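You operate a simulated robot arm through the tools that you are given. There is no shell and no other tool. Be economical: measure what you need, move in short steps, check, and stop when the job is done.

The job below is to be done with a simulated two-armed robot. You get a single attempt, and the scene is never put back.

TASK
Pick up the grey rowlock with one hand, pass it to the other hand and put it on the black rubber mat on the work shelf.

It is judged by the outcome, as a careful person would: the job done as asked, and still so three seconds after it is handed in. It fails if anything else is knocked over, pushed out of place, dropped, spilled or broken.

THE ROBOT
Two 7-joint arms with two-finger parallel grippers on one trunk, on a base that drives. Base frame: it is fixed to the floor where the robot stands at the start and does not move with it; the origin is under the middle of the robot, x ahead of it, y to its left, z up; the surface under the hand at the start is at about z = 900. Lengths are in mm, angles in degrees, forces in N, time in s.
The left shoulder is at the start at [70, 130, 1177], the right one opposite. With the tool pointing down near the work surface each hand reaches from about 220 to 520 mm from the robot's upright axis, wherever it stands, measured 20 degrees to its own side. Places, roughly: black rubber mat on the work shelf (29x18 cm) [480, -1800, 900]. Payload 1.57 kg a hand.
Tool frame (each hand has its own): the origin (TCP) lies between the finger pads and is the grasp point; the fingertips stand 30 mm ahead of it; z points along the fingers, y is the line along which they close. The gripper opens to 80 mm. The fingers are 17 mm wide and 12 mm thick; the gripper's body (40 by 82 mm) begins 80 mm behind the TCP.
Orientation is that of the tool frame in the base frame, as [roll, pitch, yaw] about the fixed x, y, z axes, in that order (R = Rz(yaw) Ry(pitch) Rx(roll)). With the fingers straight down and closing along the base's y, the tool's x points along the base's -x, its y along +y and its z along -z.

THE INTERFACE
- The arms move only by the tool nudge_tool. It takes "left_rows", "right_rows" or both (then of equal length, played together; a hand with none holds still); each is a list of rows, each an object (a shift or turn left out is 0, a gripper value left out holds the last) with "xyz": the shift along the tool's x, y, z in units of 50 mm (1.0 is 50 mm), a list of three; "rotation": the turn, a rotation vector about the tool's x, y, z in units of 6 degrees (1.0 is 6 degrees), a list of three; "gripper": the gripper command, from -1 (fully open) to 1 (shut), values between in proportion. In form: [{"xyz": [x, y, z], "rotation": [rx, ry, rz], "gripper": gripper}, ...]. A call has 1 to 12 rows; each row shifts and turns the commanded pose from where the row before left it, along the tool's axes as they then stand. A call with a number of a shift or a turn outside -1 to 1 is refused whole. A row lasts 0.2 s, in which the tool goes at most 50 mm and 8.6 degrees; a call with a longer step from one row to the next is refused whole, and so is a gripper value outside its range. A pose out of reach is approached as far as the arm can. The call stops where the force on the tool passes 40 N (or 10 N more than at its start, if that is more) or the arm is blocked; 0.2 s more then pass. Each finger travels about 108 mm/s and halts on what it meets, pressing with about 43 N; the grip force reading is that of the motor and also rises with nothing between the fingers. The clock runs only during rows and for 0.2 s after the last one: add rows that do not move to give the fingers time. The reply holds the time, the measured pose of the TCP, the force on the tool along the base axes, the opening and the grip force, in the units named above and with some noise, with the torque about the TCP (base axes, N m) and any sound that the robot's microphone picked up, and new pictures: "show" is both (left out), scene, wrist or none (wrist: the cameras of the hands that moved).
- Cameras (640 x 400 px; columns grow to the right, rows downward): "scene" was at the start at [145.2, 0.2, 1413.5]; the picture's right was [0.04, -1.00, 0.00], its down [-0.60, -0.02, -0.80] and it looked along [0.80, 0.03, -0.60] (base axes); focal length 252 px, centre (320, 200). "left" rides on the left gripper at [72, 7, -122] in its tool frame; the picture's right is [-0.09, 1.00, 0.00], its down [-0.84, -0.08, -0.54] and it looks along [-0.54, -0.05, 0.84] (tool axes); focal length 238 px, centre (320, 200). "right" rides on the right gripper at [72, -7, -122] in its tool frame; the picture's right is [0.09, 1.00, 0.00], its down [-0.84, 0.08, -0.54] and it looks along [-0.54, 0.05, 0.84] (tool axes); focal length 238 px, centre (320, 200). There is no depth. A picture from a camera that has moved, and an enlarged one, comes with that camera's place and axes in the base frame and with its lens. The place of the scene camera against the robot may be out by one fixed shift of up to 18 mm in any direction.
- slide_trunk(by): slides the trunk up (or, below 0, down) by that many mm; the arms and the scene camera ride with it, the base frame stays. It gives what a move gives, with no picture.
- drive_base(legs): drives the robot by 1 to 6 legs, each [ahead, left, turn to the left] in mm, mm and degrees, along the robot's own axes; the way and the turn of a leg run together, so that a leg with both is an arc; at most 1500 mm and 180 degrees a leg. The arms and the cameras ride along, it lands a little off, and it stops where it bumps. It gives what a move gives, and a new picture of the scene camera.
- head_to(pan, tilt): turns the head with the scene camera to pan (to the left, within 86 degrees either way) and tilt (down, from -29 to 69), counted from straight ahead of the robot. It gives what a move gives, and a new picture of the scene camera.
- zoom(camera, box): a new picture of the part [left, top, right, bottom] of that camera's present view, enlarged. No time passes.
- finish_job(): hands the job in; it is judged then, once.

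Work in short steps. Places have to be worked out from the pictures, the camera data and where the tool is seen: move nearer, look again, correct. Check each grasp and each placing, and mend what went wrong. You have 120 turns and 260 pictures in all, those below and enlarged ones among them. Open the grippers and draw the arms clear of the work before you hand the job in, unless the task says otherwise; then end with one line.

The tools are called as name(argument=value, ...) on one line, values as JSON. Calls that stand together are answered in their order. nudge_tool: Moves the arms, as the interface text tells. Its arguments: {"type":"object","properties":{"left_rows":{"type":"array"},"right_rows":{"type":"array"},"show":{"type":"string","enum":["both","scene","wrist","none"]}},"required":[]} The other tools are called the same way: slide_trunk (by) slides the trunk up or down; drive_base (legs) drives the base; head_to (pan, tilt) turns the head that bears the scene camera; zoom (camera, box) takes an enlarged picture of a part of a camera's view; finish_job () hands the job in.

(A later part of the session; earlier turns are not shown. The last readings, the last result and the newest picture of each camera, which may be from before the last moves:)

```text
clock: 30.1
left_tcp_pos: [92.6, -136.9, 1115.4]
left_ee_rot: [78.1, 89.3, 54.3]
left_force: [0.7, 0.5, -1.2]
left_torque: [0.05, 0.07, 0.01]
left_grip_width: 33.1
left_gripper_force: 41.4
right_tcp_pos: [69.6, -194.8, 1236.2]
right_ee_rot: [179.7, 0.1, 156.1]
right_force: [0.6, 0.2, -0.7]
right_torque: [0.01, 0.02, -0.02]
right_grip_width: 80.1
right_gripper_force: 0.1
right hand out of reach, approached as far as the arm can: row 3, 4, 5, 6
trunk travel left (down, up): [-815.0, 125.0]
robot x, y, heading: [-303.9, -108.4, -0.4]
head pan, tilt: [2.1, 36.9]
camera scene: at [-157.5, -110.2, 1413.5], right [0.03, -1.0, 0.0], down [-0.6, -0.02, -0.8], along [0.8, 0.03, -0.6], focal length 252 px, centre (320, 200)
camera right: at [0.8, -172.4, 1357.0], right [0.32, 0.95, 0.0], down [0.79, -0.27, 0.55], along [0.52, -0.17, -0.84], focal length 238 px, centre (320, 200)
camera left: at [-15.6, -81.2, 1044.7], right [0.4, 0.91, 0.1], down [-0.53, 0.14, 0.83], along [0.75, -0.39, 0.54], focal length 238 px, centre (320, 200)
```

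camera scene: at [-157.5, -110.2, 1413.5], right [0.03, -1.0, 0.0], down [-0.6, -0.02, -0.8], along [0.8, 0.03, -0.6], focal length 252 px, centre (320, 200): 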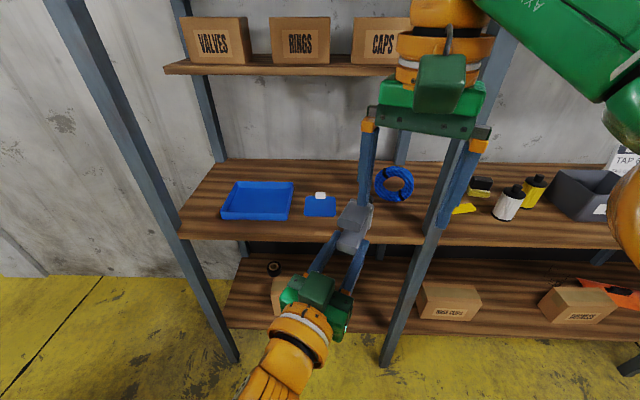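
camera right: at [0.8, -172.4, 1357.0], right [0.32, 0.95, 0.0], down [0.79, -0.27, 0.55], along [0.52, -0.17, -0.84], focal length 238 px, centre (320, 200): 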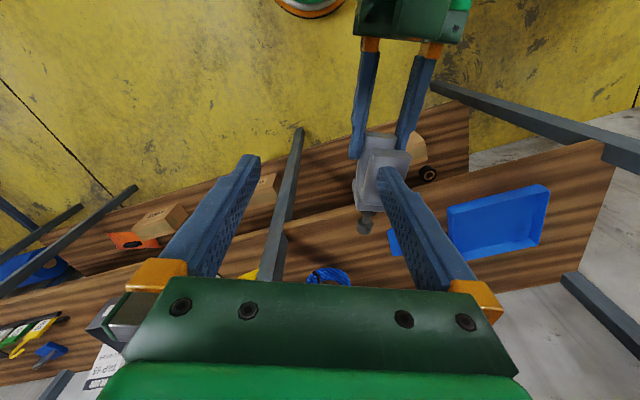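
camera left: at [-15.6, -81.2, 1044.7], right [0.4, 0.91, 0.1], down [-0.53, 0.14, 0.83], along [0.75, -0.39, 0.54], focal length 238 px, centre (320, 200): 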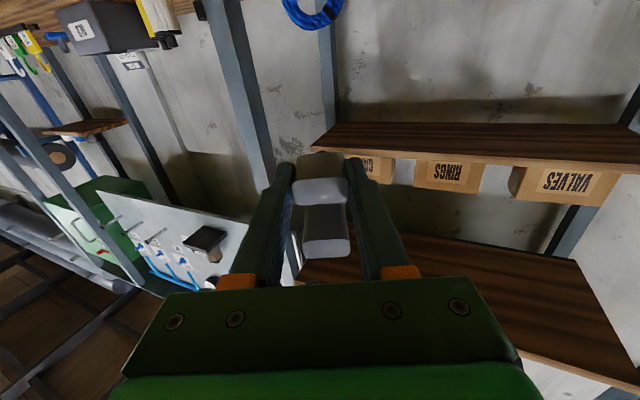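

Right hand is 40 mm above prong height but short of the target by about (-38, +63) mm in its own axes; I move it across above the prong and check.

nudge_tool(right_rows=[{"xyz": [-0.38, 0.63, 0]}, {"xyz": [-0.38, 0.63, 0]}, {}], show="wrist")

zoom(camera="right", box=[240, 90, 400, 240])

```text
clock: 30.9
left_tcp_pos: [91.9, -138.2, 1114.3]
left_ee_rot: [79.3, 89.3, 55.7]
left_force: [-0.2, 0.5, -1.6]
left_torque: [0.05, 0.02, -0.02]
left_grip_width: 32.9
left_gripper_force: 40.9
right_tcp_pos: [74.6, -172.6, 1224.2]
right_ee_rot: [179.7, 0.3, 156.3]
right_force: [1.2, 0.2, -0.9]
right_torque: [-0.02, -0.01, -0.01]
right_grip_width: 80.1
right_gripper_force: 0.1
right hand out of reach, approached as far as the arm can: row 1, 2
trunk travel left (down, up): [-815.0, 125.0]
robot x, y, heading: [-303.1, -107.6, -0.6]
head pan, tilt: [2.1, 36.9]
camera right: at [7.0, -149.4, 1345.8], right [0.32, 0.95, 0.0], down [0.79, -0.27, 0.55], along [0.52, -0.17, -0.84], focal length 238 px, centre (320, 200)
```

right: 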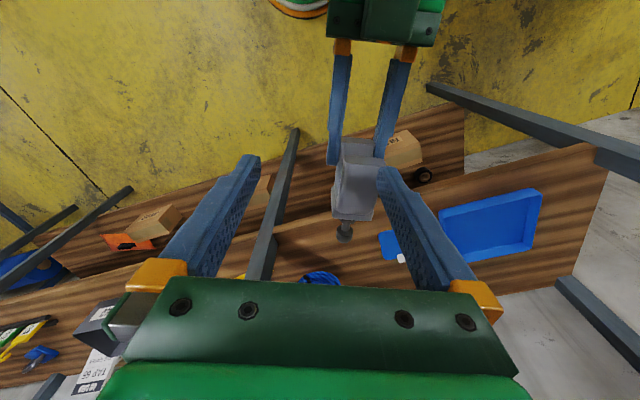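

```text
2.67 times, centred on (320, 165) of right
camera zoom: at [7.0, -149.4, 1345.8], right [0.32, 0.95, 0.0], down [0.79, -0.27, 0.55], along [0.52, -0.17, -0.84], focal length 636 px, centre (320, 293)
```

zoom: 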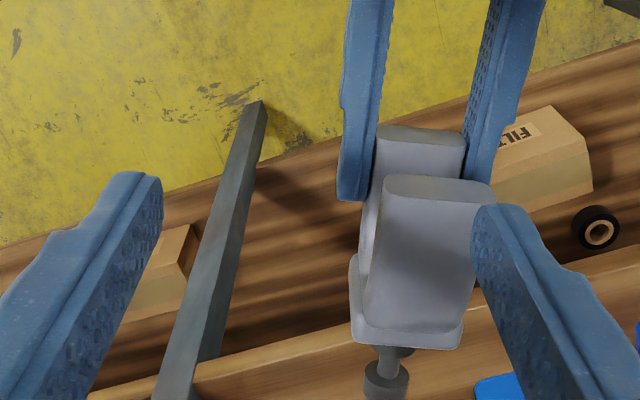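

The right arm is limited by height, so I lower the left hand 100 mm first and then follow with the right.

nudge_tool(left_rows=[{"xyz": [0.7, 0, 0]}, {"xyz": [0.7, 0, 0]}, {"xyz": [0.7, 0, 0]}, {}], show="none")

nudge_tool(right_rows=[{"xyz": [0, 0, 0.6]}, {"xyz": [0, 0, 0.8]}, {"xyz": [-0.4, 0.2, 0]}, {"xyz": [-0.4, 0.2, 0]}, {}], show="both")

```text
clock: 31.9
left_tcp_pos: [95.9, -135.6, 1010.4]
left_ee_rot: [80.1, 89.4, 56.4]
left_force: [0.2, 0.2, -1.2]
left_torque: [0.03, 0.03, 0.0]
left_grip_width: 33.1
left_gripper_force: 41.0
right_tcp_pos: [76.7, -171.6, 1224.2]
right_ee_rot: [179.7, 0.3, 156.2]
right_force: [0.3, -0.7, 0.1]
right_torque: [0.02, 0.03, 0.0]
right_grip_width: 79.9
right_gripper_force: 0.1
trunk travel left (down, up): [-815.0, 125.0]
robot x, y, heading: [-303.1, -109.7, -0.2]
head pan, tilt: [2.1, 36.9]
```

```text
clock: 33.0
left_tcp_pos: [94.9, -136.6, 1011.9]
left_ee_rot: [78.7, 89.3, 54.9]
left_force: [0.0, 0.1, -1.8]
left_torque: [-0.01, 0.05, 0.01]
left_grip_width: 33.1
left_gripper_force: 41.1
right_tcp_pos: [121.5, -169.2, 1155.1]
right_ee_rot: [179.7, 0.1, 156.3]
right_force: [-0.1, 0.4, 0.8]
right_torque: [0.03, -0.02, 0.02]
right_grip_width: 80.2
right_gripper_force: 0.1
trunk travel left (down, up): [-815.0, 125.0]
robot x, y, heading: [-300.6, -108.9, -0.2]
head pan, tilt: [2.1, 36.9]
camera scene: at [-157.7, -110.7, 1413.5], right [0.03, -1.0, 0.0], down [-0.6, -0.02, -0.8], along [0.8, 0.03, -0.6], focal length 252 px, centre (320, 200)
camera right: at [52.2, -147.3, 1276.1], right [0.32, 0.95, 0.0], down [0.79, -0.27, 0.54], along [0.52, -0.17, -0.84], focal length 238 px, centre (320, 200)
```

scene: 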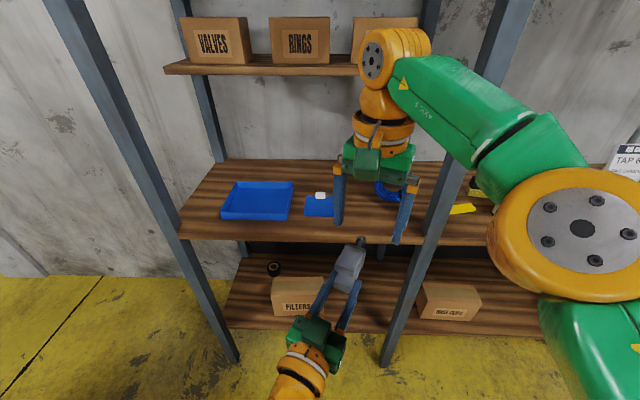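
right: 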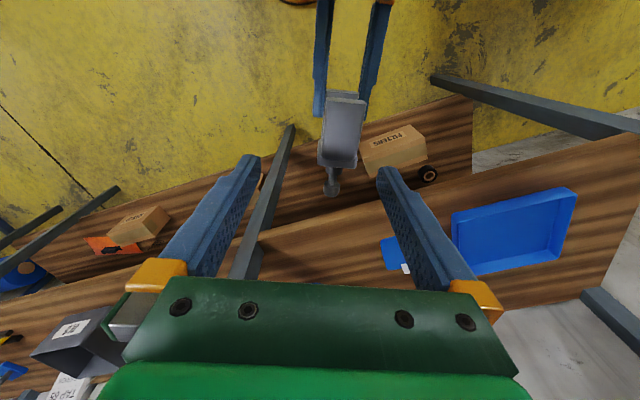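

Now well within reach. I centre laterally (+19 mm) and come down to just above the prong, then look closely.

nudge_tool(right_rows=[{"xyz": [-0.05, 0.38, 0]}, {"xyz": [0, 0, 0.8]}, {}], show="wrist")

zoom(camera="right", box=[220, 90, 420, 240])

zoom(camera="scene", box=[280, 160, 440, 300])

```text
clock: 33.9
left_tcp_pos: [95.7, -136.1, 1010.9]
left_ee_rot: [77.8, 89.2, 54.1]
left_force: [0.3, 0.3, -1.2]
left_torque: [0.0, 0.05, 0.02]
left_grip_width: 33.0
left_gripper_force: 41.3
right_tcp_pos: [123.6, -163.1, 1112.9]
right_ee_rot: [179.7, 0.2, 156.3]
right_force: [-0.8, 0.6, -0.3]
right_torque: [-0.03, 0.04, 0.0]
right_grip_width: 80.0
right_gripper_force: 0.1
right hand out of reach, approached as far as the arm can: row 1
trunk travel left (down, up): [-815.0, 125.0]
robot x, y, heading: [-302.4, -106.1, -0.5]
head pan, tilt: [2.1, 36.9]
camera right: at [54.7, -140.8, 1233.2], right [0.32, 0.95, 0.0], down [0.79, -0.27, 0.55], along [0.52, -0.17, -0.84], focal length 238 px, centre (320, 200)
```

right: 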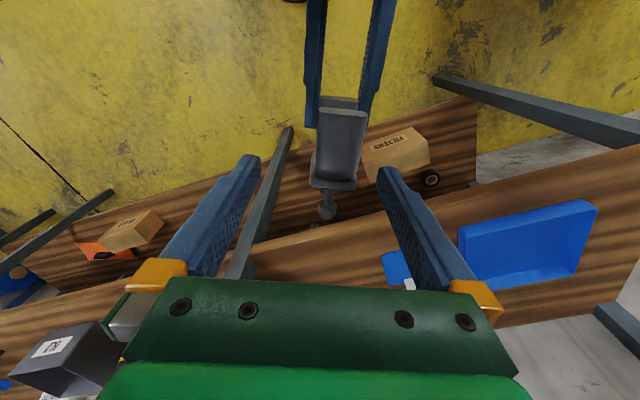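

```text
2.67 times, centred on (320, 165) of right
camera zoom: at [54.7, -140.8, 1233.2], right [0.32, 0.95, 0.0], down [0.79, -0.27, 0.55], along [0.52, -0.17, -0.84], focal length 636 px, centre (320, 293)
```

zoom: 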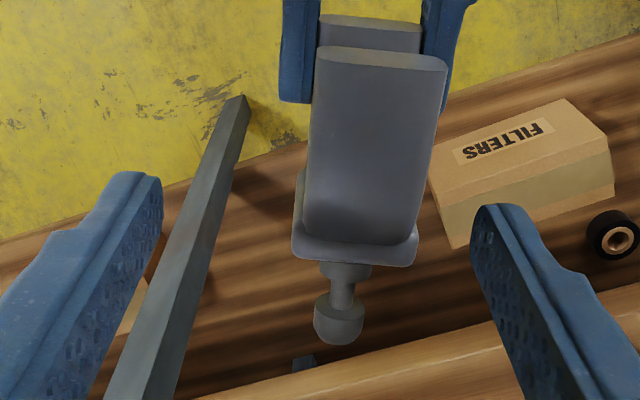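

```text
2.86 times, centred on (360, 230) of scene
camera zoom: at [-157.4, -109.9, 1413.5], right [0.03, -1.0, 0.0], down [-0.6, -0.02, -0.8], along [0.8, 0.03, -0.6], focal length 721 px, centre (206, 114)
```

zoom: 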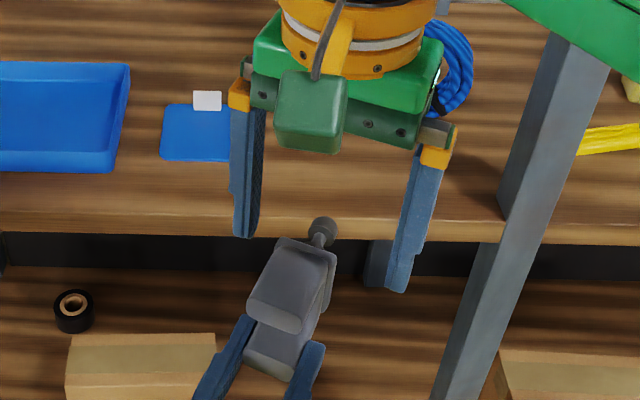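

Prong measured: end at s=0, flange at s≈51 mm; best grip at s≈38, i.e. about (130.5,-151.5). I descend 20 mm, then shift +13 mm sideways.

nudge_tool(right_rows=[{"xyz": [0, 0, 0.4]}, {"xyz": [-0.03, 0.27, 0]}, {}], show="wrist")

zoom(camera="right", box=[220, 90, 420, 240])

```text
clock: 34.6
left_tcp_pos: [96.1, -135.8, 1012.5]
left_ee_rot: [77.5, 89.3, 53.9]
left_force: [0.1, -0.8, -1.8]
left_torque: [0.02, 0.06, -0.03]
left_grip_width: 33.1
left_gripper_force: 40.9
right_tcp_pos: [130.9, -152.0, 1094.8]
right_ee_rot: [179.6, 0.1, 156.2]
right_force: [-0.7, -0.2, 0.2]
right_torque: [0.01, -0.08, -0.01]
right_grip_width: 79.9
right_gripper_force: 0.1
trunk travel left (down, up): [-815.0, 125.0]
robot x, y, heading: [-305.3, -109.5, -0.3]
head pan, tilt: [2.1, 36.9]
camera right: at [61.6, -129.4, 1214.8], right [0.32, 0.95, 0.0], down [0.79, -0.27, 0.55], along [0.52, -0.17, -0.84], focal length 238 px, centre (320, 200)
```

right: 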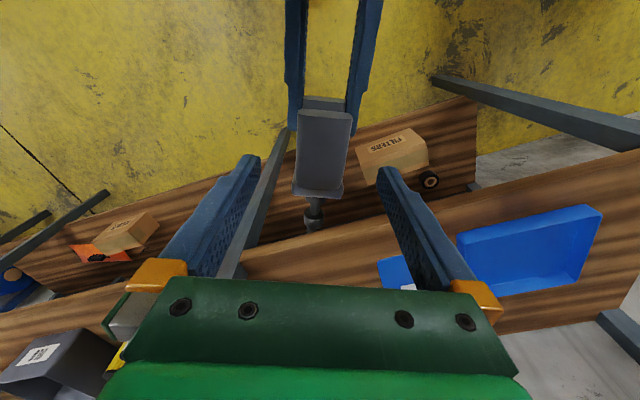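

```text
2.67 times, centred on (320, 165) of right
camera zoom: at [61.6, -129.4, 1214.8], right [0.32, 0.95, 0.0], down [0.79, -0.27, 0.55], along [0.52, -0.17, -0.84], focal length 636 px, centre (320, 293)
```

zoom: 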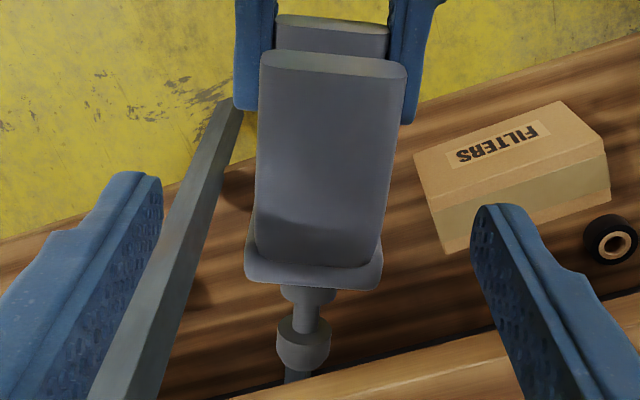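

Centred. I descend to z≈1062 and close the right gripper on the U.

nudge_tool(right_rows=[{"xyz": [0, 0, 0.33]}, {"xyz": [0, 0, 0.32]}, {}], show="none")

nudge_tool(right_rows=[{"gripper": 0}, {"gripper": 0.2}, {"gripper": 0.3}, {"gripper": 1}, {"gripper": 1}, {"gripper": 1}], show="both")

```text
clock: 35.5
left_tcp_pos: [95.7, -135.1, 1010.7]
left_ee_rot: [78.5, 89.3, 54.8]
left_force: [-0.6, 0.9, -1.9]
left_torque: [0.03, 0.03, 0.0]
left_grip_width: 32.8
left_gripper_force: 40.9
right_tcp_pos: [127.3, -152.1, 1062.2]
right_ee_rot: [179.7, 0.2, 156.3]
right_force: [-0.7, 0.0, -0.5]
right_torque: [-0.01, 0.0, 0.0]
right_grip_width: 80.1
right_gripper_force: 0.0
trunk travel left (down, up): [-815.0, 125.0]
robot x, y, heading: [-301.5, -110.3, -0.4]
head pan, tilt: [2.1, 36.9]
```

```text
clock: 36.9
left_tcp_pos: [95.4, -136.5, 1012.2]
left_ee_rot: [76.5, 89.3, 52.7]
left_force: [-6.5, -9.5, 0.9]
left_torque: [0.14, -0.13, -0.3]
left_grip_width: 33.2
left_gripper_force: 40.8
right_tcp_pos: [128.9, -151.3, 1062.2]
right_ee_rot: [179.7, 0.2, 156.3]
right_force: [6.2, 8.6, -0.7]
right_torque: [0.39, -0.22, -0.11]
right_grip_width: 33.3
right_gripper_force: 41.1
trunk travel left (down, up): [-815.0, 125.0]
robot x, y, heading: [-302.6, -106.8, -0.6]
head pan, tilt: [2.1, 36.9]
camera scene: at [-157.2, -110.2, 1413.4], right [0.03, -1.0, 0.0], down [-0.6, -0.02, -0.8], along [0.8, 0.03, -0.6], focal length 252 px, centre (320, 200)
camera right: at [59.8, -129.5, 1183.6], right [0.32, 0.95, 0.01], down [0.79, -0.27, 0.55], along [0.52, -0.17, -0.84], focal length 238 px, centre (320, 200)
```

scene: 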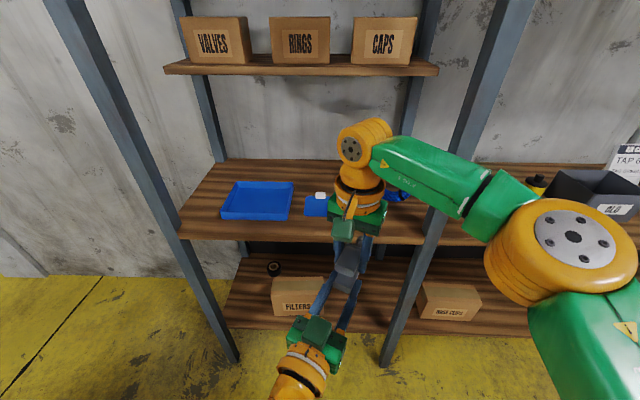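
right: 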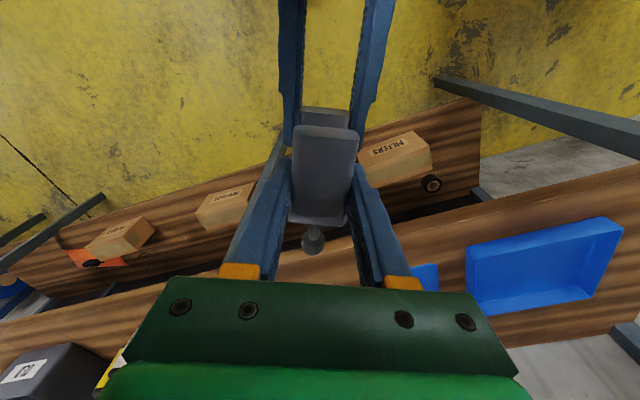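

Right hand grips at 33 mm and 41 N. Now the left hand opens and withdraws straight back along its own axis.

nudge_tool(left_rows=[{"gripper": -0.3}, {"gripper": -1}, {"gripper": -1}, {}], show="none")

nudge_tool(left_rows=[{"xyz": [0, 0, -0.4]}, {"xyz": [0, 0, -0.6]}, {"xyz": [0, 0, -0.6]}, {}], show="both")

```text
clock: 37.9
left_tcp_pos: [95.7, -136.2, 1011.4]
left_ee_rot: [79.1, 89.4, 55.2]
left_force: [0.0, -0.8, -0.4]
left_torque: [0.01, 0.04, -0.02]
left_grip_width: 79.9
left_gripper_force: 0.0
right_tcp_pos: [129.1, -152.4, 1061.8]
right_ee_rot: [179.8, 0.1, 156.1]
right_force: [-0.3, -0.3, -0.5]
right_torque: [-0.02, 0.0, -0.01]
right_grip_width: 33.3
right_gripper_force: 41.8
trunk travel left (down, up): [-815.0, 125.0]
robot x, y, heading: [-301.6, -108.8, -0.5]
head pan, tilt: [2.1, 36.9]
```

```text
clock: 38.9
left_tcp_pos: [21.2, -102.3, 1009.2]
left_ee_rot: [79.7, 89.2, 55.8]
left_force: [0.4, 0.0, 0.0]
left_torque: [-0.03, 0.01, -0.01]
left_grip_width: 79.7
left_gripper_force: 0.1
right_tcp_pos: [129.3, -152.9, 1061.6]
right_ee_rot: [179.6, 0.1, 156.2]
right_force: [0.9, -0.5, -0.6]
right_torque: [0.02, 0.04, 0.0]
right_grip_width: 33.5
right_gripper_force: 41.1
trunk travel left (down, up): [-815.0, 125.0]
robot x, y, heading: [-300.6, -112.0, -0.4]
head pan, tilt: [2.1, 36.9]
camera scene: at [-156.6, -110.3, 1413.4], right [0.03, -1.0, 0.0], down [-0.6, -0.02, -0.8], along [0.8, 0.03, -0.6], focal length 252 px, centre (320, 200)
camera left: at [-86.9, -46.5, 938.0], right [0.4, 0.91, 0.1], down [-0.53, 0.14, 0.83], along [0.75, -0.39, 0.54], focal length 238 px, centre (320, 200)
```

scene: 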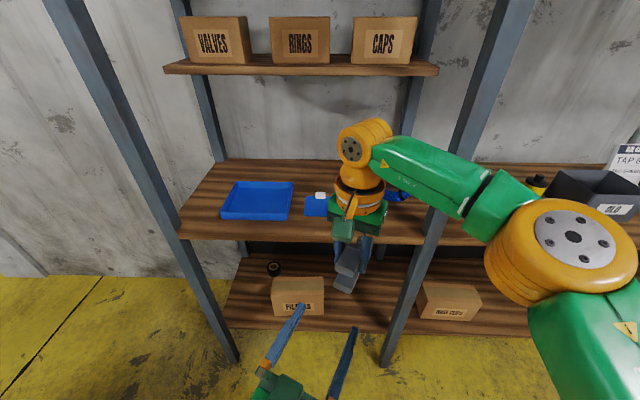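
left: 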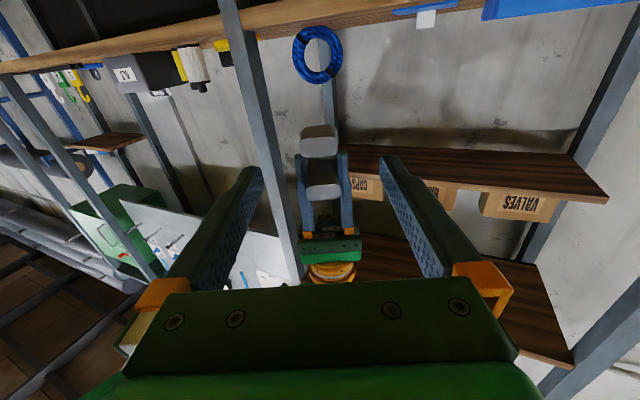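

Handover succeeded. I pull the left hand aside, raise the right hand, and pan the head to view the route to the right.

nudge_tool(left_rows=[{"xyz": [0, 0.8, 0]}, {"xyz": [0, 0.8, 0]}, {"xyz": [0, 0.8, 0]}], right_rows=[{"xyz": [0, 0, -0.8]}, {"xyz": [0, -0.6, -0.5]}, {"xyz": [0.4, -0.4, 0]}], show="none")

head_to(pan=-60, tilt=30)

```text
clock: 39.6
left_tcp_pos: [69.5, 4.4, 1010.1]
left_ee_rot: [78.3, 89.3, 54.7]
left_force: [-0.1, -0.5, 0.1]
left_torque: [0.0, 0.0, 0.02]
left_grip_width: 80.2
left_gripper_force: 0.2
right_tcp_pos: [91.5, -192.3, 1127.3]
right_ee_rot: [179.7, 0.3, 156.1]
right_force: [-0.2, 0.1, -1.2]
right_torque: [0.03, 0.0, -0.01]
right_grip_width: 33.6
right_gripper_force: 40.8
trunk travel left (down, up): [-815.0, 125.0]
robot x, y, heading: [-303.5, -110.4, -0.4]
head pan, tilt: [2.1, 36.9]
```

```text
clock: 41.0
left_tcp_pos: [69.8, 6.4, 1010.1]
left_ee_rot: [78.9, 89.3, 55.1]
left_force: [0.3, 0.9, -0.6]
left_torque: [0.0, 0.03, 0.03]
left_grip_width: 79.8
left_gripper_force: 0.0
right_tcp_pos: [92.3, -189.3, 1125.8]
right_ee_rot: [179.7, 0.1, 156.3]
right_force: [0.4, -0.2, -0.4]
right_torque: [-0.02, 0.0, 0.02]
right_grip_width: 33.5
right_gripper_force: 41.6
trunk travel left (down, up): [-815.0, 125.0]
robot x, y, heading: [-297.6, -109.1, -0.4]
head pan, tilt: [-60.0, 30.0]
camera scene: at [-199.3, -191.3, 1424.1], right [-0.87, -0.5, 0.0], down [-0.25, 0.43, -0.87], along [0.43, -0.75, -0.5], focal length 252 px, centre (320, 200)
```

scene: 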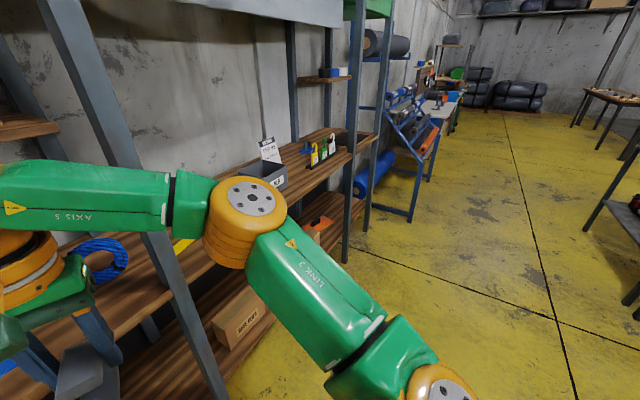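

The aisle is clear to about y=-2000 with a blue rack beyond. I drive right 1350 mm and look again.

drive_base(legs=[[-50, -700, 0], [0, -650, 0]])

```text
clock: 48.2
left_tcp_pos: [20.3, -1366.3, 1009.0]
left_ee_rot: [76.2, 89.4, 53.3]
left_force: [-0.5, 0.1, -0.4]
left_torque: [0.0, 0.0, -0.02]
left_grip_width: 80.0
left_gripper_force: 0.1
right_tcp_pos: [46.5, -1559.9, 1125.9]
right_ee_rot: [179.7, 0.1, 157.1]
right_force: [0.1, -0.3, -0.4]
right_torque: [0.0, 0.03, -0.03]
right_grip_width: 33.4
right_gripper_force: 41.4
trunk travel left (down, up): [-815.0, 125.0]
robot x, y, heading: [-350.4, -1485.2, 0.8]
head pan, tilt: [-60.0, 30.0]
camera scene: at [-245.8, -1566.4, 1424.2], right [-0.86, -0.51, 0.0], down [-0.25, 0.43, -0.87], along [0.44, -0.75, -0.5], focal length 252 px, centre (320, 200)
```

scene: 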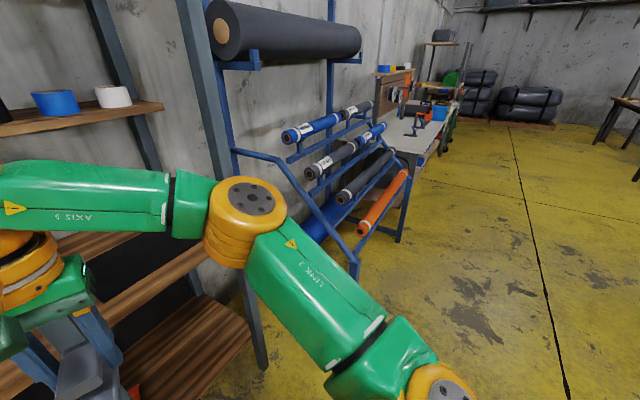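

head_to(pan=-25, tilt=35)

```text
clock: 49.2
left_tcp_pos: [21.3, -1367.0, 1009.3]
left_ee_rot: [78.5, 89.3, 55.7]
left_force: [0.5, -0.4, -0.3]
left_torque: [-0.03, 0.01, 0.04]
left_grip_width: 80.0
left_gripper_force: 0.0
right_tcp_pos: [45.3, -1561.6, 1125.8]
right_ee_rot: [179.7, 0.2, 157.0]
right_force: [-0.8, 0.4, -1.5]
right_torque: [0.02, -0.01, -0.01]
right_grip_width: 33.7
right_gripper_force: 41.6
trunk travel left (down, up): [-815.0, 125.0]
robot x, y, heading: [-348.4, -1490.3, 0.5]
head pan, tilt: [-25.0, 35.0]
camera scene: at [-211.7, -1526.1, 1416.4], right [-0.41, -0.91, 0.0], down [-0.52, 0.24, -0.82], along [0.75, -0.34, -0.57], focal length 252 px, centre (320, 200)
```

scene: 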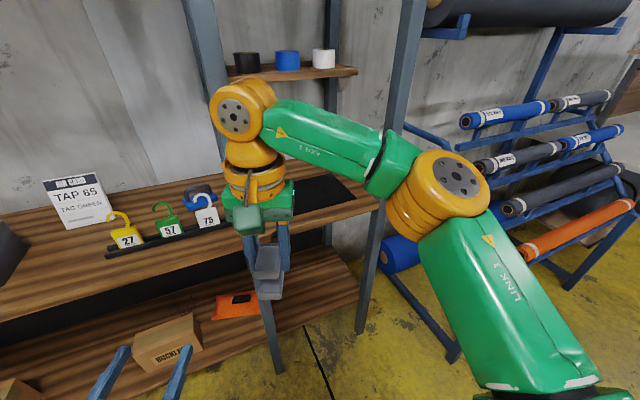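

The black mat lies between front posts at about y≈-1560 and y≈-2050. I retract the left hand, and extend and lower the right arm so its elbow stays clear of the posts before driving in.

nudge_tool(left_rows=[{"xyz": [0, 0, -0.6]}, {"xyz": [0, 0.3, -0.6]}, {"xyz": [0, 0.3, -0.6]}, {"xyz": [0, 0.3, -0.6]}, {"xyz": [0, 0.3, 0]}, {}], right_rows=[{"xyz": [-0.4, -0.17, 0.46]}, {"xyz": [-0.4, -0.17, 0.46]}, {"xyz": [-0.4, -0.17, 0.46]}, {"xyz": [-0.4, -0.17, 0.46]}, {"xyz": [-0.4, -0.17, 0.46]}, {}], show="scene")

```text
clock: 50.6
left_tcp_pos: [-68.0, -1265.4, 1006.8]
left_ee_rot: [80.3, 89.3, 57.5]
left_force: [0.6, 0.5, -0.3]
left_torque: [0.02, 0.0, 0.0]
left_grip_width: 80.1
left_gripper_force: 0.1
right_tcp_pos: [120.8, -1639.8, 1008.5]
right_ee_rot: [179.8, 0.2, 157.2]
right_force: [-0.3, -0.2, -0.2]
right_torque: [0.0, 0.0, 0.02]
right_grip_width: 33.3
right_gripper_force: 40.9
trunk travel left (down, up): [-815.0, 125.0]
robot x, y, heading: [-352.0, -1490.0, 0.6]
head pan, tilt: [-25.0, 35.0]
camera scene: at [-211.6, -1525.6, 1416.3], right [-0.41, -0.91, 0.0], down [-0.52, 0.24, -0.82], along [0.75, -0.34, -0.57], focal length 252 px, centre (320, 200)
```

scene: 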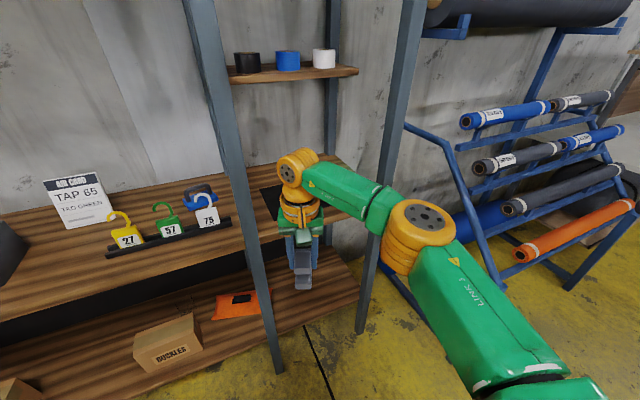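

Extended well; TCP is at (473,-150) relative to the robot. I drive right 153 mm and forward 180 mm first, then verify clearances and the mat.

drive_base(legs=[[0, -153, -0.6], [180, 0, 0]])

zoom(camera="right", box=[0, 0, 640, 400])

```text
clock: 53.1
left_tcp_pos: [118.3, -1427.6, 1007.4]
left_ee_rot: [69.7, 89.2, 46.0]
left_force: [0.2, -0.7, -0.4]
left_torque: [0.0, 0.02, -0.02]
left_grip_width: 80.1
left_gripper_force: 0.0
right_tcp_pos: [301.2, -1802.3, 1009.8]
right_ee_rot: [179.7, 0.3, 156.3]
right_force: [-1.0, 0.4, -1.1]
right_torque: [0.0, 0.0, 0.0]
right_grip_width: 33.3
right_gripper_force: 41.5
trunk travel left (down, up): [-815.0, 125.0]
robot x, y, heading: [-164.2, -1643.4, -0.3]
head pan, tilt: [-25.0, 35.0]
camera scene: at [-31.3, -1684.8, 1416.7], right [-0.43, -0.9, 0.0], down [-0.52, 0.25, -0.82], along [0.74, -0.35, -0.57], focal length 252 px, centre (320, 200)
```

scene: 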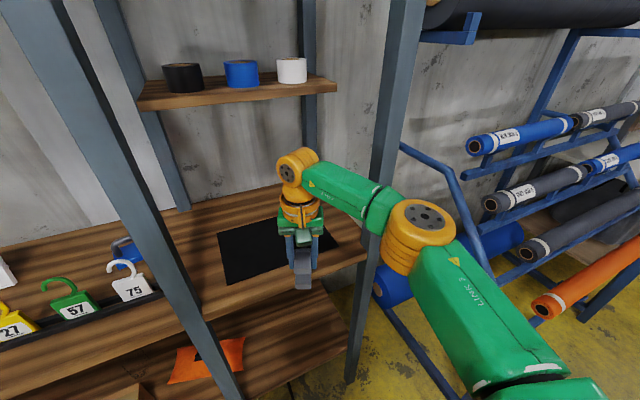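

```text
1.00 times, centred on (320, 200) of right (not enlarged: the box is as wide or as high as the picture)
camera zoom: at [232.1, -1780.5, 1131.1], right [0.32, 0.95, 0.0], down [0.79, -0.27, 0.55], along [0.52, -0.17, -0.84], focal length 238 px, centre (320, 200)
```

zoom: 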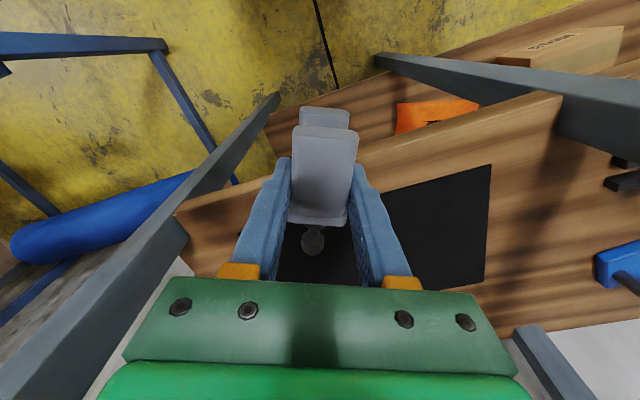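

The mat is confirmed about (470–490, -1795). I drive forward 160 mm to bring the rowlock over it.

drive_base(legs=[[110, 5, 0.3]])

drive_base(legs=[[50, 0, 0]])

zoom(camera="right", box=[0, 0, 640, 400])

```text
clock: 54.3
left_tcp_pos: [223.3, -1421.7, 1009.5]
left_ee_rot: [69.8, 89.3, 46.4]
left_force: [0.9, 1.3, -0.1]
left_torque: [0.02, -0.04, -0.02]
left_grip_width: 80.1
left_gripper_force: 0.0
right_tcp_pos: [408.8, -1796.7, 1011.8]
right_ee_rot: [179.8, 0.3, 156.5]
right_force: [0.2, -0.2, -1.6]
right_torque: [0.0, -0.02, -0.02]
right_grip_width: 33.4
right_gripper_force: 41.2
trunk travel left (down, up): [-815.0, 125.0]
robot x, y, heading: [-58.4, -1637.1, -0.2]
head pan, tilt: [-25.0, 35.0]
camera scene: at [75.4, -1680.0, 1416.7], right [-0.42, -0.91, 0.0], down [-0.52, 0.24, -0.82], along [0.74, -0.35, -0.57], focal length 252 px, centre (320, 200)
```

scene: 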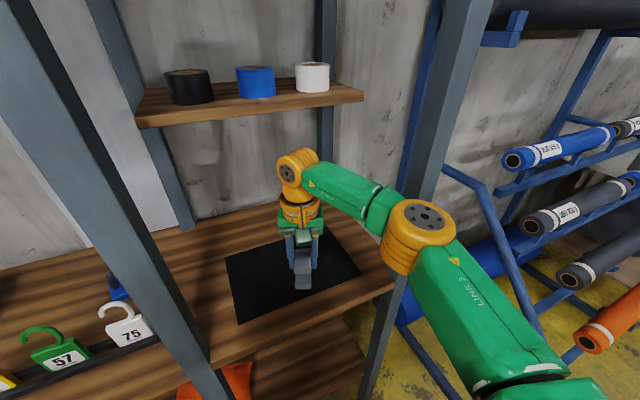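

```text
clock: 55.2
left_tcp_pos: [272.1, -1420.7, 1008.8]
left_ee_rot: [62.9, 89.0, 39.5]
left_force: [-0.3, -0.1, 0.4]
left_torque: [0.03, 0.02, 0.04]
left_grip_width: 80.0
left_gripper_force: 0.0
right_tcp_pos: [456.3, -1796.5, 1011.3]
right_ee_rot: [179.6, 0.5, 156.5]
right_force: [-1.2, 0.3, -0.8]
right_torque: [0.01, -0.07, -0.04]
right_grip_width: 33.4
right_gripper_force: 41.1
trunk travel left (down, up): [-815.0, 125.0]
robot x, y, heading: [-9.7, -1645.1, -0.2]
head pan, tilt: [-25.0, 35.0]
camera scene: at [122.0, -1679.8, 1417.0], right [-0.42, -0.91, 0.0], down [-0.52, 0.24, -0.82], along [0.74, -0.35, -0.57], focal length 252 px, centre (320, 200)
```

scene: 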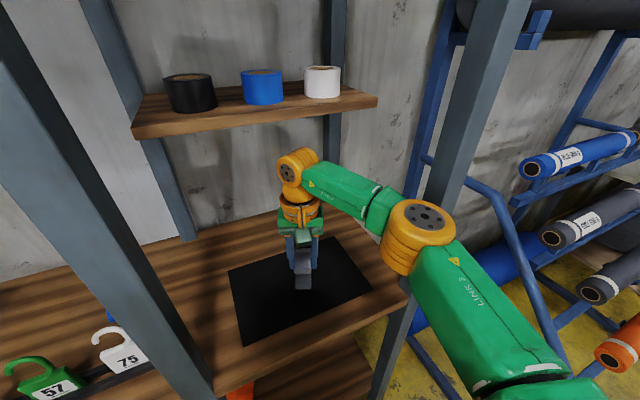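

```text
1.00 times, centred on (320, 200) of right (not enlarged: the box is as wide or as high as the picture)
camera zoom: at [386.6, -1774.3, 1132.3], right [0.31, 0.95, 0.01], down [0.79, -0.26, 0.55], along [0.52, -0.17, -0.84], focal length 238 px, centre (320, 200)
```

zoom: 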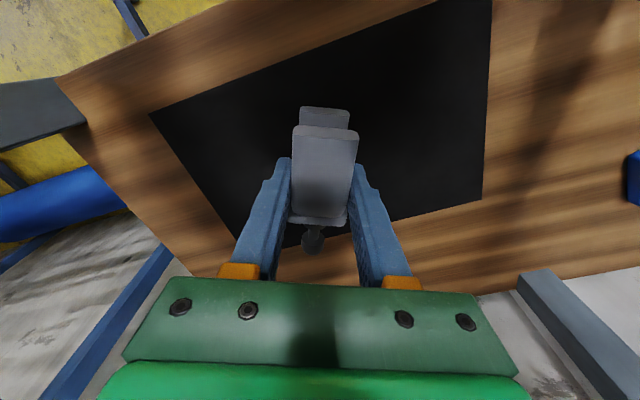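

The mat spans x≈392–567, y≈-1937…-1644 and the rowlock is nearly centred. I trim by about 10 mm and descend 35 mm.

nudge_tool(right_rows=[{"xyz": [-0.08, 0.25, 0]}, {"xyz": [0, 0, 0.35]}, {"xyz": [0, 0, 0.35]}, {}], show="wrist")

zoom(camera="scene", box=[220, 200, 400, 340])

```text
clock: 56.2
left_tcp_pos: [275.9, -1420.6, 1007.6]
left_ee_rot: [79.3, 89.2, 55.9]
left_force: [0.1, -0.6, -0.2]
left_torque: [-0.04, -0.01, 0.01]
left_grip_width: 80.0
left_gripper_force: 0.1
right_tcp_pos: [470.6, -1785.7, 972.4]
right_ee_rot: [179.8, 0.2, 156.4]
right_force: [-0.1, 0.1, -1.1]
right_torque: [-0.01, 0.0, 0.02]
right_grip_width: 33.4
right_gripper_force: 41.2
trunk travel left (down, up): [-815.0, 125.0]
robot x, y, heading: [-9.2, -1637.6, -0.2]
head pan, tilt: [-25.0, 35.0]
camera right: at [401.2, -1763.5, 1093.9], right [0.31, 0.95, 0.0], down [0.8, -0.26, 0.55], along [0.52, -0.17, -0.84], focal length 238 px, centre (320, 200)
```

right: 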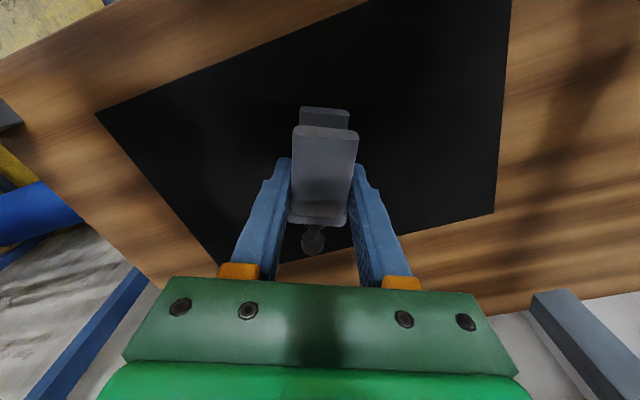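

```text
2.86 times, centred on (310, 270) of scene
camera zoom: at [129.0, -1679.5, 1416.3], right [-0.42, -0.91, 0.0], down [-0.52, 0.24, -0.82], along [0.74, -0.35, -0.57], focal length 721 px, centre (349, 0)
```

zoom: 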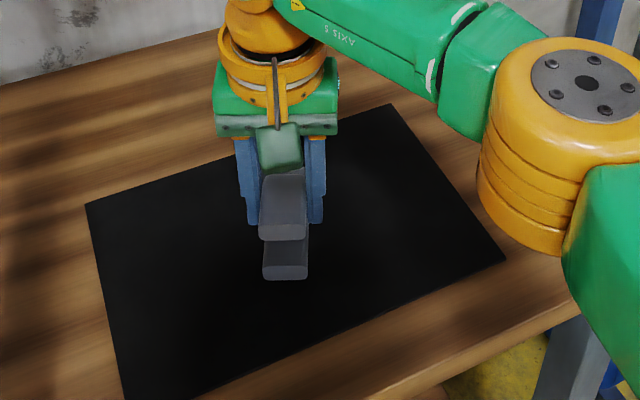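

Over the mat with margin. I lower in small steps watching for contact.

nudge_tool(right_rows=[{"xyz": [0, 0, 0.06]}, {"xyz": [0, 0, 0.04]}, {}], show="none")

```text
clock: 57.0
left_tcp_pos: [276.1, -1421.9, 1007.6]
left_ee_rot: [79.5, 89.2, 56.1]
left_force: [-0.2, -0.7, -0.3]
left_torque: [0.04, 0.01, -0.01]
left_grip_width: 79.9
left_gripper_force: 0.0
right_tcp_pos: [470.4, -1787.1, 967.6]
right_ee_rot: [179.7, 0.2, 156.5]
right_force: [0.3, 0.7, -1.8]
right_torque: [-0.01, -0.01, 0.04]
right_grip_width: 33.4
right_gripper_force: 41.5
trunk travel left (down, up): [-815.0, 125.0]
robot x, y, heading: [-8.6, -1638.9, 0.0]
head pan, tilt: [-25.0, 35.0]
```

No contact at z=967.6; I continue 2 mm at a time.

nudge_tool(right_rows=[{"xyz": [0, 0, 0.04]}, {}], show="none")

nudge_tool(right_rows=[{"xyz": [0, 0, 0.04]}, {}], show="none")

```text
clock: 57.6
left_tcp_pos: [275.6, -1420.4, 1007.4]
left_ee_rot: [80.1, 89.4, 56.5]
left_force: [1.0, 0.3, 0.4]
left_torque: [-0.04, 0.01, 0.02]
left_grip_width: 79.9
left_gripper_force: 0.1
right_tcp_pos: [469.8, -1787.5, 966.2]
right_ee_rot: [179.7, 0.2, 156.6]
right_force: [-0.4, 0.1, -1.4]
right_torque: [0.02, 0.01, 0.0]
right_grip_width: 33.6
right_gripper_force: 41.1
trunk travel left (down, up): [-815.0, 125.0]
robot x, y, heading: [-12.6, -1640.1, 0.1]
head pan, tilt: [-25.0, 35.0]
```

```text
clock: 58.2
left_tcp_pos: [276.6, -1420.5, 1007.2]
left_ee_rot: [80.1, 89.4, 56.6]
left_force: [0.6, -0.2, -0.8]
left_torque: [-0.02, -0.03, -0.01]
left_grip_width: 80.1
left_gripper_force: 0.0
right_tcp_pos: [469.9, -1787.4, 964.7]
right_ee_rot: [179.7, 0.2, 156.6]
right_force: [0.2, -0.2, -1.3]
right_torque: [-0.01, 0.05, -0.01]
right_grip_width: 33.4
right_gripper_force: 41.6
trunk travel left (down, up): [-815.0, 125.0]
robot x, y, heading: [-11.3, -1639.7, 0.3]
head pan, tilt: [-25.0, 35.0]
```

nudge_tool(right_rows=[{"xyz": [0, 0, 0.04]}, {}], show="none")

nudge_tool(right_rows=[{"xyz": [0, 0, 0.04]}, {}], show="none")

nudge_tool(right_rows=[{"xyz": [0, 0, 0.03]}, {}], show="wrist")

```text
clock: 58.8
left_tcp_pos: [275.2, -1421.3, 1006.7]
left_ee_rot: [80.1, 89.3, 56.7]
left_force: [0.3, 0.7, -0.1]
left_torque: [-0.03, 0.02, 0.02]
left_grip_width: 80.0
left_gripper_force: 0.1
right_tcp_pos: [470.7, -1787.3, 963.3]
right_ee_rot: [179.7, 0.3, 156.5]
right_force: [0.5, 0.3, -0.5]
right_torque: [0.0, -0.01, 0.03]
right_grip_width: 33.3
right_gripper_force: 41.5
trunk travel left (down, up): [-815.0, 125.0]
robot x, y, heading: [-9.9, -1637.7, 0.2]
head pan, tilt: [-25.0, 35.0]
```

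```text
clock: 59.4
left_tcp_pos: [275.3, -1421.2, 1009.2]
left_ee_rot: [74.2, 89.3, 50.7]
left_force: [0.0, 0.0, -0.2]
left_torque: [0.01, 0.0, 0.0]
left_grip_width: 80.2
left_gripper_force: 0.0
right_tcp_pos: [471.2, -1786.7, 961.9]
right_ee_rot: [179.7, 0.4, 156.5]
right_force: [5.7, -2.9, 14.2]
right_torque: [-0.39, -0.25, 0.09]
right_grip_width: 33.4
right_gripper_force: 40.9
trunk travel left (down, up): [-815.0, 125.0]
robot x, y, heading: [-7.9, -1638.6, -0.0]
head pan, tilt: [-25.0, 35.0]
```

```text
clock: 60.0
left_tcp_pos: [274.5, -1420.5, 1008.5]
left_ee_rot: [71.0, 89.2, 47.5]
left_force: [-0.8, 0.6, -0.2]
left_torque: [0.0, 0.0, -0.03]
left_grip_width: 79.9
left_gripper_force: 0.0
right_tcp_pos: [470.8, -1786.6, 960.1]
right_ee_rot: [179.6, 0.6, 156.4]
right_force: [14.2, -5.8, 33.7]
right_torque: [-0.16, -0.08, -0.01]
right_grip_width: 33.6
right_gripper_force: 41.5
trunk travel left (down, up): [-815.0, 125.0]
robot x, y, heading: [-10.4, -1638.0, -0.3]
head pan, tilt: [-25.0, 35.0]
camera right: at [400.0, -1764.4, 1082.6], right [0.31, 0.95, 0.01], down [0.79, -0.26, 0.55], along [0.52, -0.17, -0.84], focal length 238 px, centre (320, 200)
```

right: 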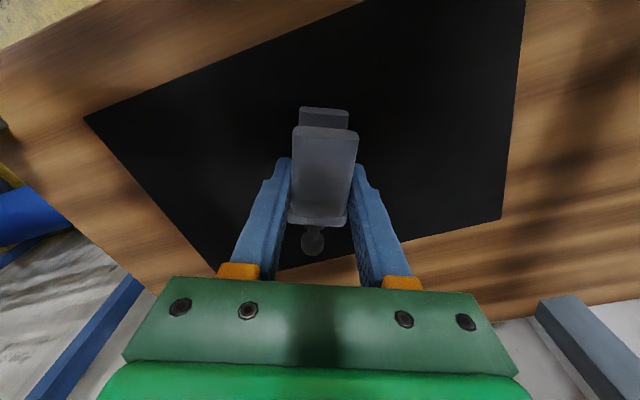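

Contact is firm (33 N); I ease up about 2.5 mm to relax the pressing force before releasing.

nudge_tool(right_rows=[{"xyz": [0, 0, -0.05]}, {}], show="none")

```text
clock: 60.6
left_tcp_pos: [275.0, -1420.0, 1008.6]
left_ee_rot: [74.9, 89.3, 51.4]
left_force: [-0.7, 0.1, 0.0]
left_torque: [-0.01, 0.02, 0.03]
left_grip_width: 80.1
left_gripper_force: 0.0
right_tcp_pos: [469.7, -1787.1, 962.6]
right_ee_rot: [179.8, 0.2, 156.5]
right_force: [8.5, -2.6, 18.6]
right_torque: [-0.28, -0.72, 0.03]
right_grip_width: 33.2
right_gripper_force: 41.0
trunk travel left (down, up): [-815.0, 125.0]
robot x, y, heading: [-8.4, -1637.1, -0.6]
head pan, tilt: [-25.0, 35.0]
```

nudge_tool(right_rows=[{"xyz": [0, 0, -0.025]}, {}], show="none")

```text
clock: 61.2
left_tcp_pos: [275.0, -1421.4, 1007.7]
left_ee_rot: [79.6, 89.2, 56.2]
left_force: [0.0, -0.1, -0.1]
left_torque: [0.01, 0.01, -0.02]
left_grip_width: 79.9
left_gripper_force: 0.0
right_tcp_pos: [470.1, -1785.9, 962.8]
right_ee_rot: [179.8, 0.0, 156.5]
right_force: [0.3, 0.2, -0.7]
right_torque: [-0.04, 0.03, -0.03]
right_grip_width: 33.4
right_gripper_force: 41.0
trunk travel left (down, up): [-815.0, 125.0]
robot x, y, heading: [-9.4, -1641.1, -0.2]
head pan, tilt: [-25.0, 35.0]
```

The force is nearly zero, with the rowlock just on the mat. I open the gripper gradually and check.

nudge_tool(right_rows=[{"gripper": 0.1}, {"gripper": -0.1}, {"gripper": -0.5}, {"gripper": -1}, {"gripper": -1}], show="both")

zoom(camera="scene", box=[220, 200, 400, 340])

```text
clock: 62.4
left_tcp_pos: [274.9, -1420.3, 1008.1]
left_ee_rot: [79.0, 89.4, 55.5]
left_force: [-0.2, 0.2, -0.5]
left_torque: [0.01, 0.0, -0.01]
left_grip_width: 80.2
left_gripper_force: 0.0
right_tcp_pos: [469.8, -1786.2, 962.9]
right_ee_rot: [179.7, 0.3, 156.5]
right_force: [0.1, -0.2, -0.8]
right_torque: [0.01, -0.02, -0.01]
right_grip_width: 80.1
right_gripper_force: 0.1
trunk travel left (down, up): [-815.0, 125.0]
robot x, y, heading: [-9.3, -1639.1, -0.1]
head pan, tilt: [-25.0, 35.0]
camera scene: at [128.7, -1679.8, 1416.4], right [-0.42, -0.91, 0.0], down [-0.52, 0.24, -0.82], along [0.74, -0.35, -0.57], focal length 252 px, centre (320, 200)
camera right: at [401.3, -1764.3, 1084.7], right [0.31, 0.95, 0.0], down [0.8, -0.26, 0.55], along [0.52, -0.17, -0.84], focal length 238 px, centre (320, 200)
```

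scene: 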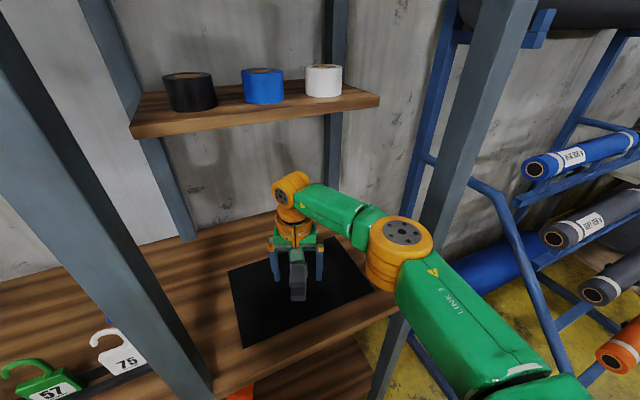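
right: 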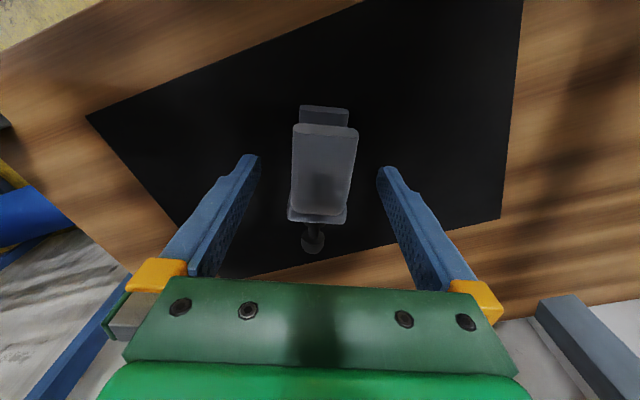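

```text
2.86 times, centred on (310, 270) of scene
camera zoom: at [128.7, -1679.8, 1416.4], right [-0.42, -0.91, 0.0], down [-0.52, 0.24, -0.82], along [0.74, -0.35, -0.57], focal length 721 px, centre (349, 0)
```

zoom: 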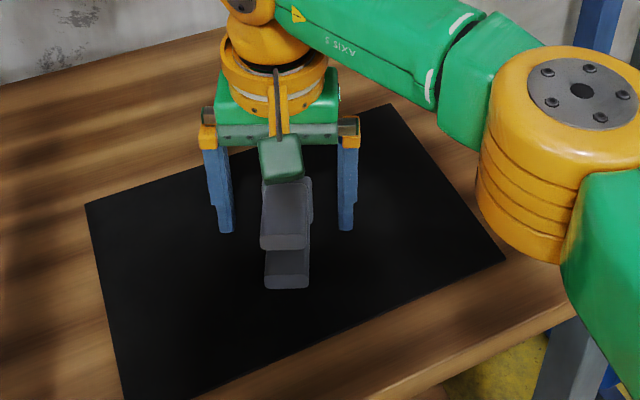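

The rowlock stands steady on the mat, resting on its lower prong and flange. I raise the right hand straight up.

nudge_tool(right_rows=[{"xyz": [0, 0, -0.4]}, {"xyz": [0, 0, -0.7]}, {"xyz": [0, 0, -0.8]}, {}], show="both")

```text
clock: 63.4
left_tcp_pos: [276.3, -1421.5, 1007.7]
left_ee_rot: [79.7, 89.2, 56.2]
left_force: [-0.2, 0.7, -0.3]
left_torque: [0.02, -0.08, -0.01]
left_grip_width: 80.1
left_gripper_force: 0.0
right_tcp_pos: [468.1, -1785.4, 1059.4]
right_ee_rot: [179.6, 0.2, 156.7]
right_force: [0.6, -1.3, 0.7]
right_torque: [-0.01, -0.03, -0.02]
right_grip_width: 79.6
right_gripper_force: 0.1
trunk travel left (down, up): [-815.0, 125.0]
robot x, y, heading: [-11.0, -1637.4, -0.2]
head pan, tilt: [-25.0, 35.0]
camera scene: at [129.0, -1679.9, 1416.3], right [-0.42, -0.91, 0.0], down [-0.52, 0.24, -0.82], along [0.74, -0.35, -0.57], focal length 252 px, centre (320, 200)
camera right: at [399.9, -1763.0, 1181.1], right [0.31, 0.95, 0.0], down [0.8, -0.26, 0.54], along [0.52, -0.17, -0.84], focal length 238 px, centre (320, 200)
```

scene: 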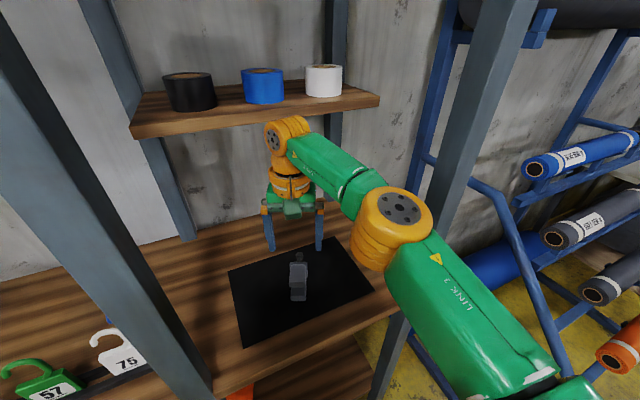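
right: 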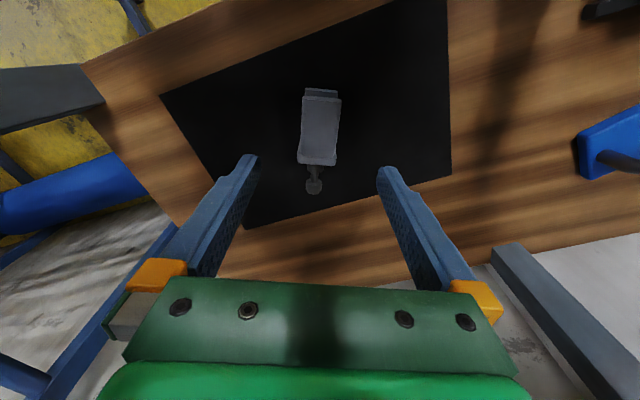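

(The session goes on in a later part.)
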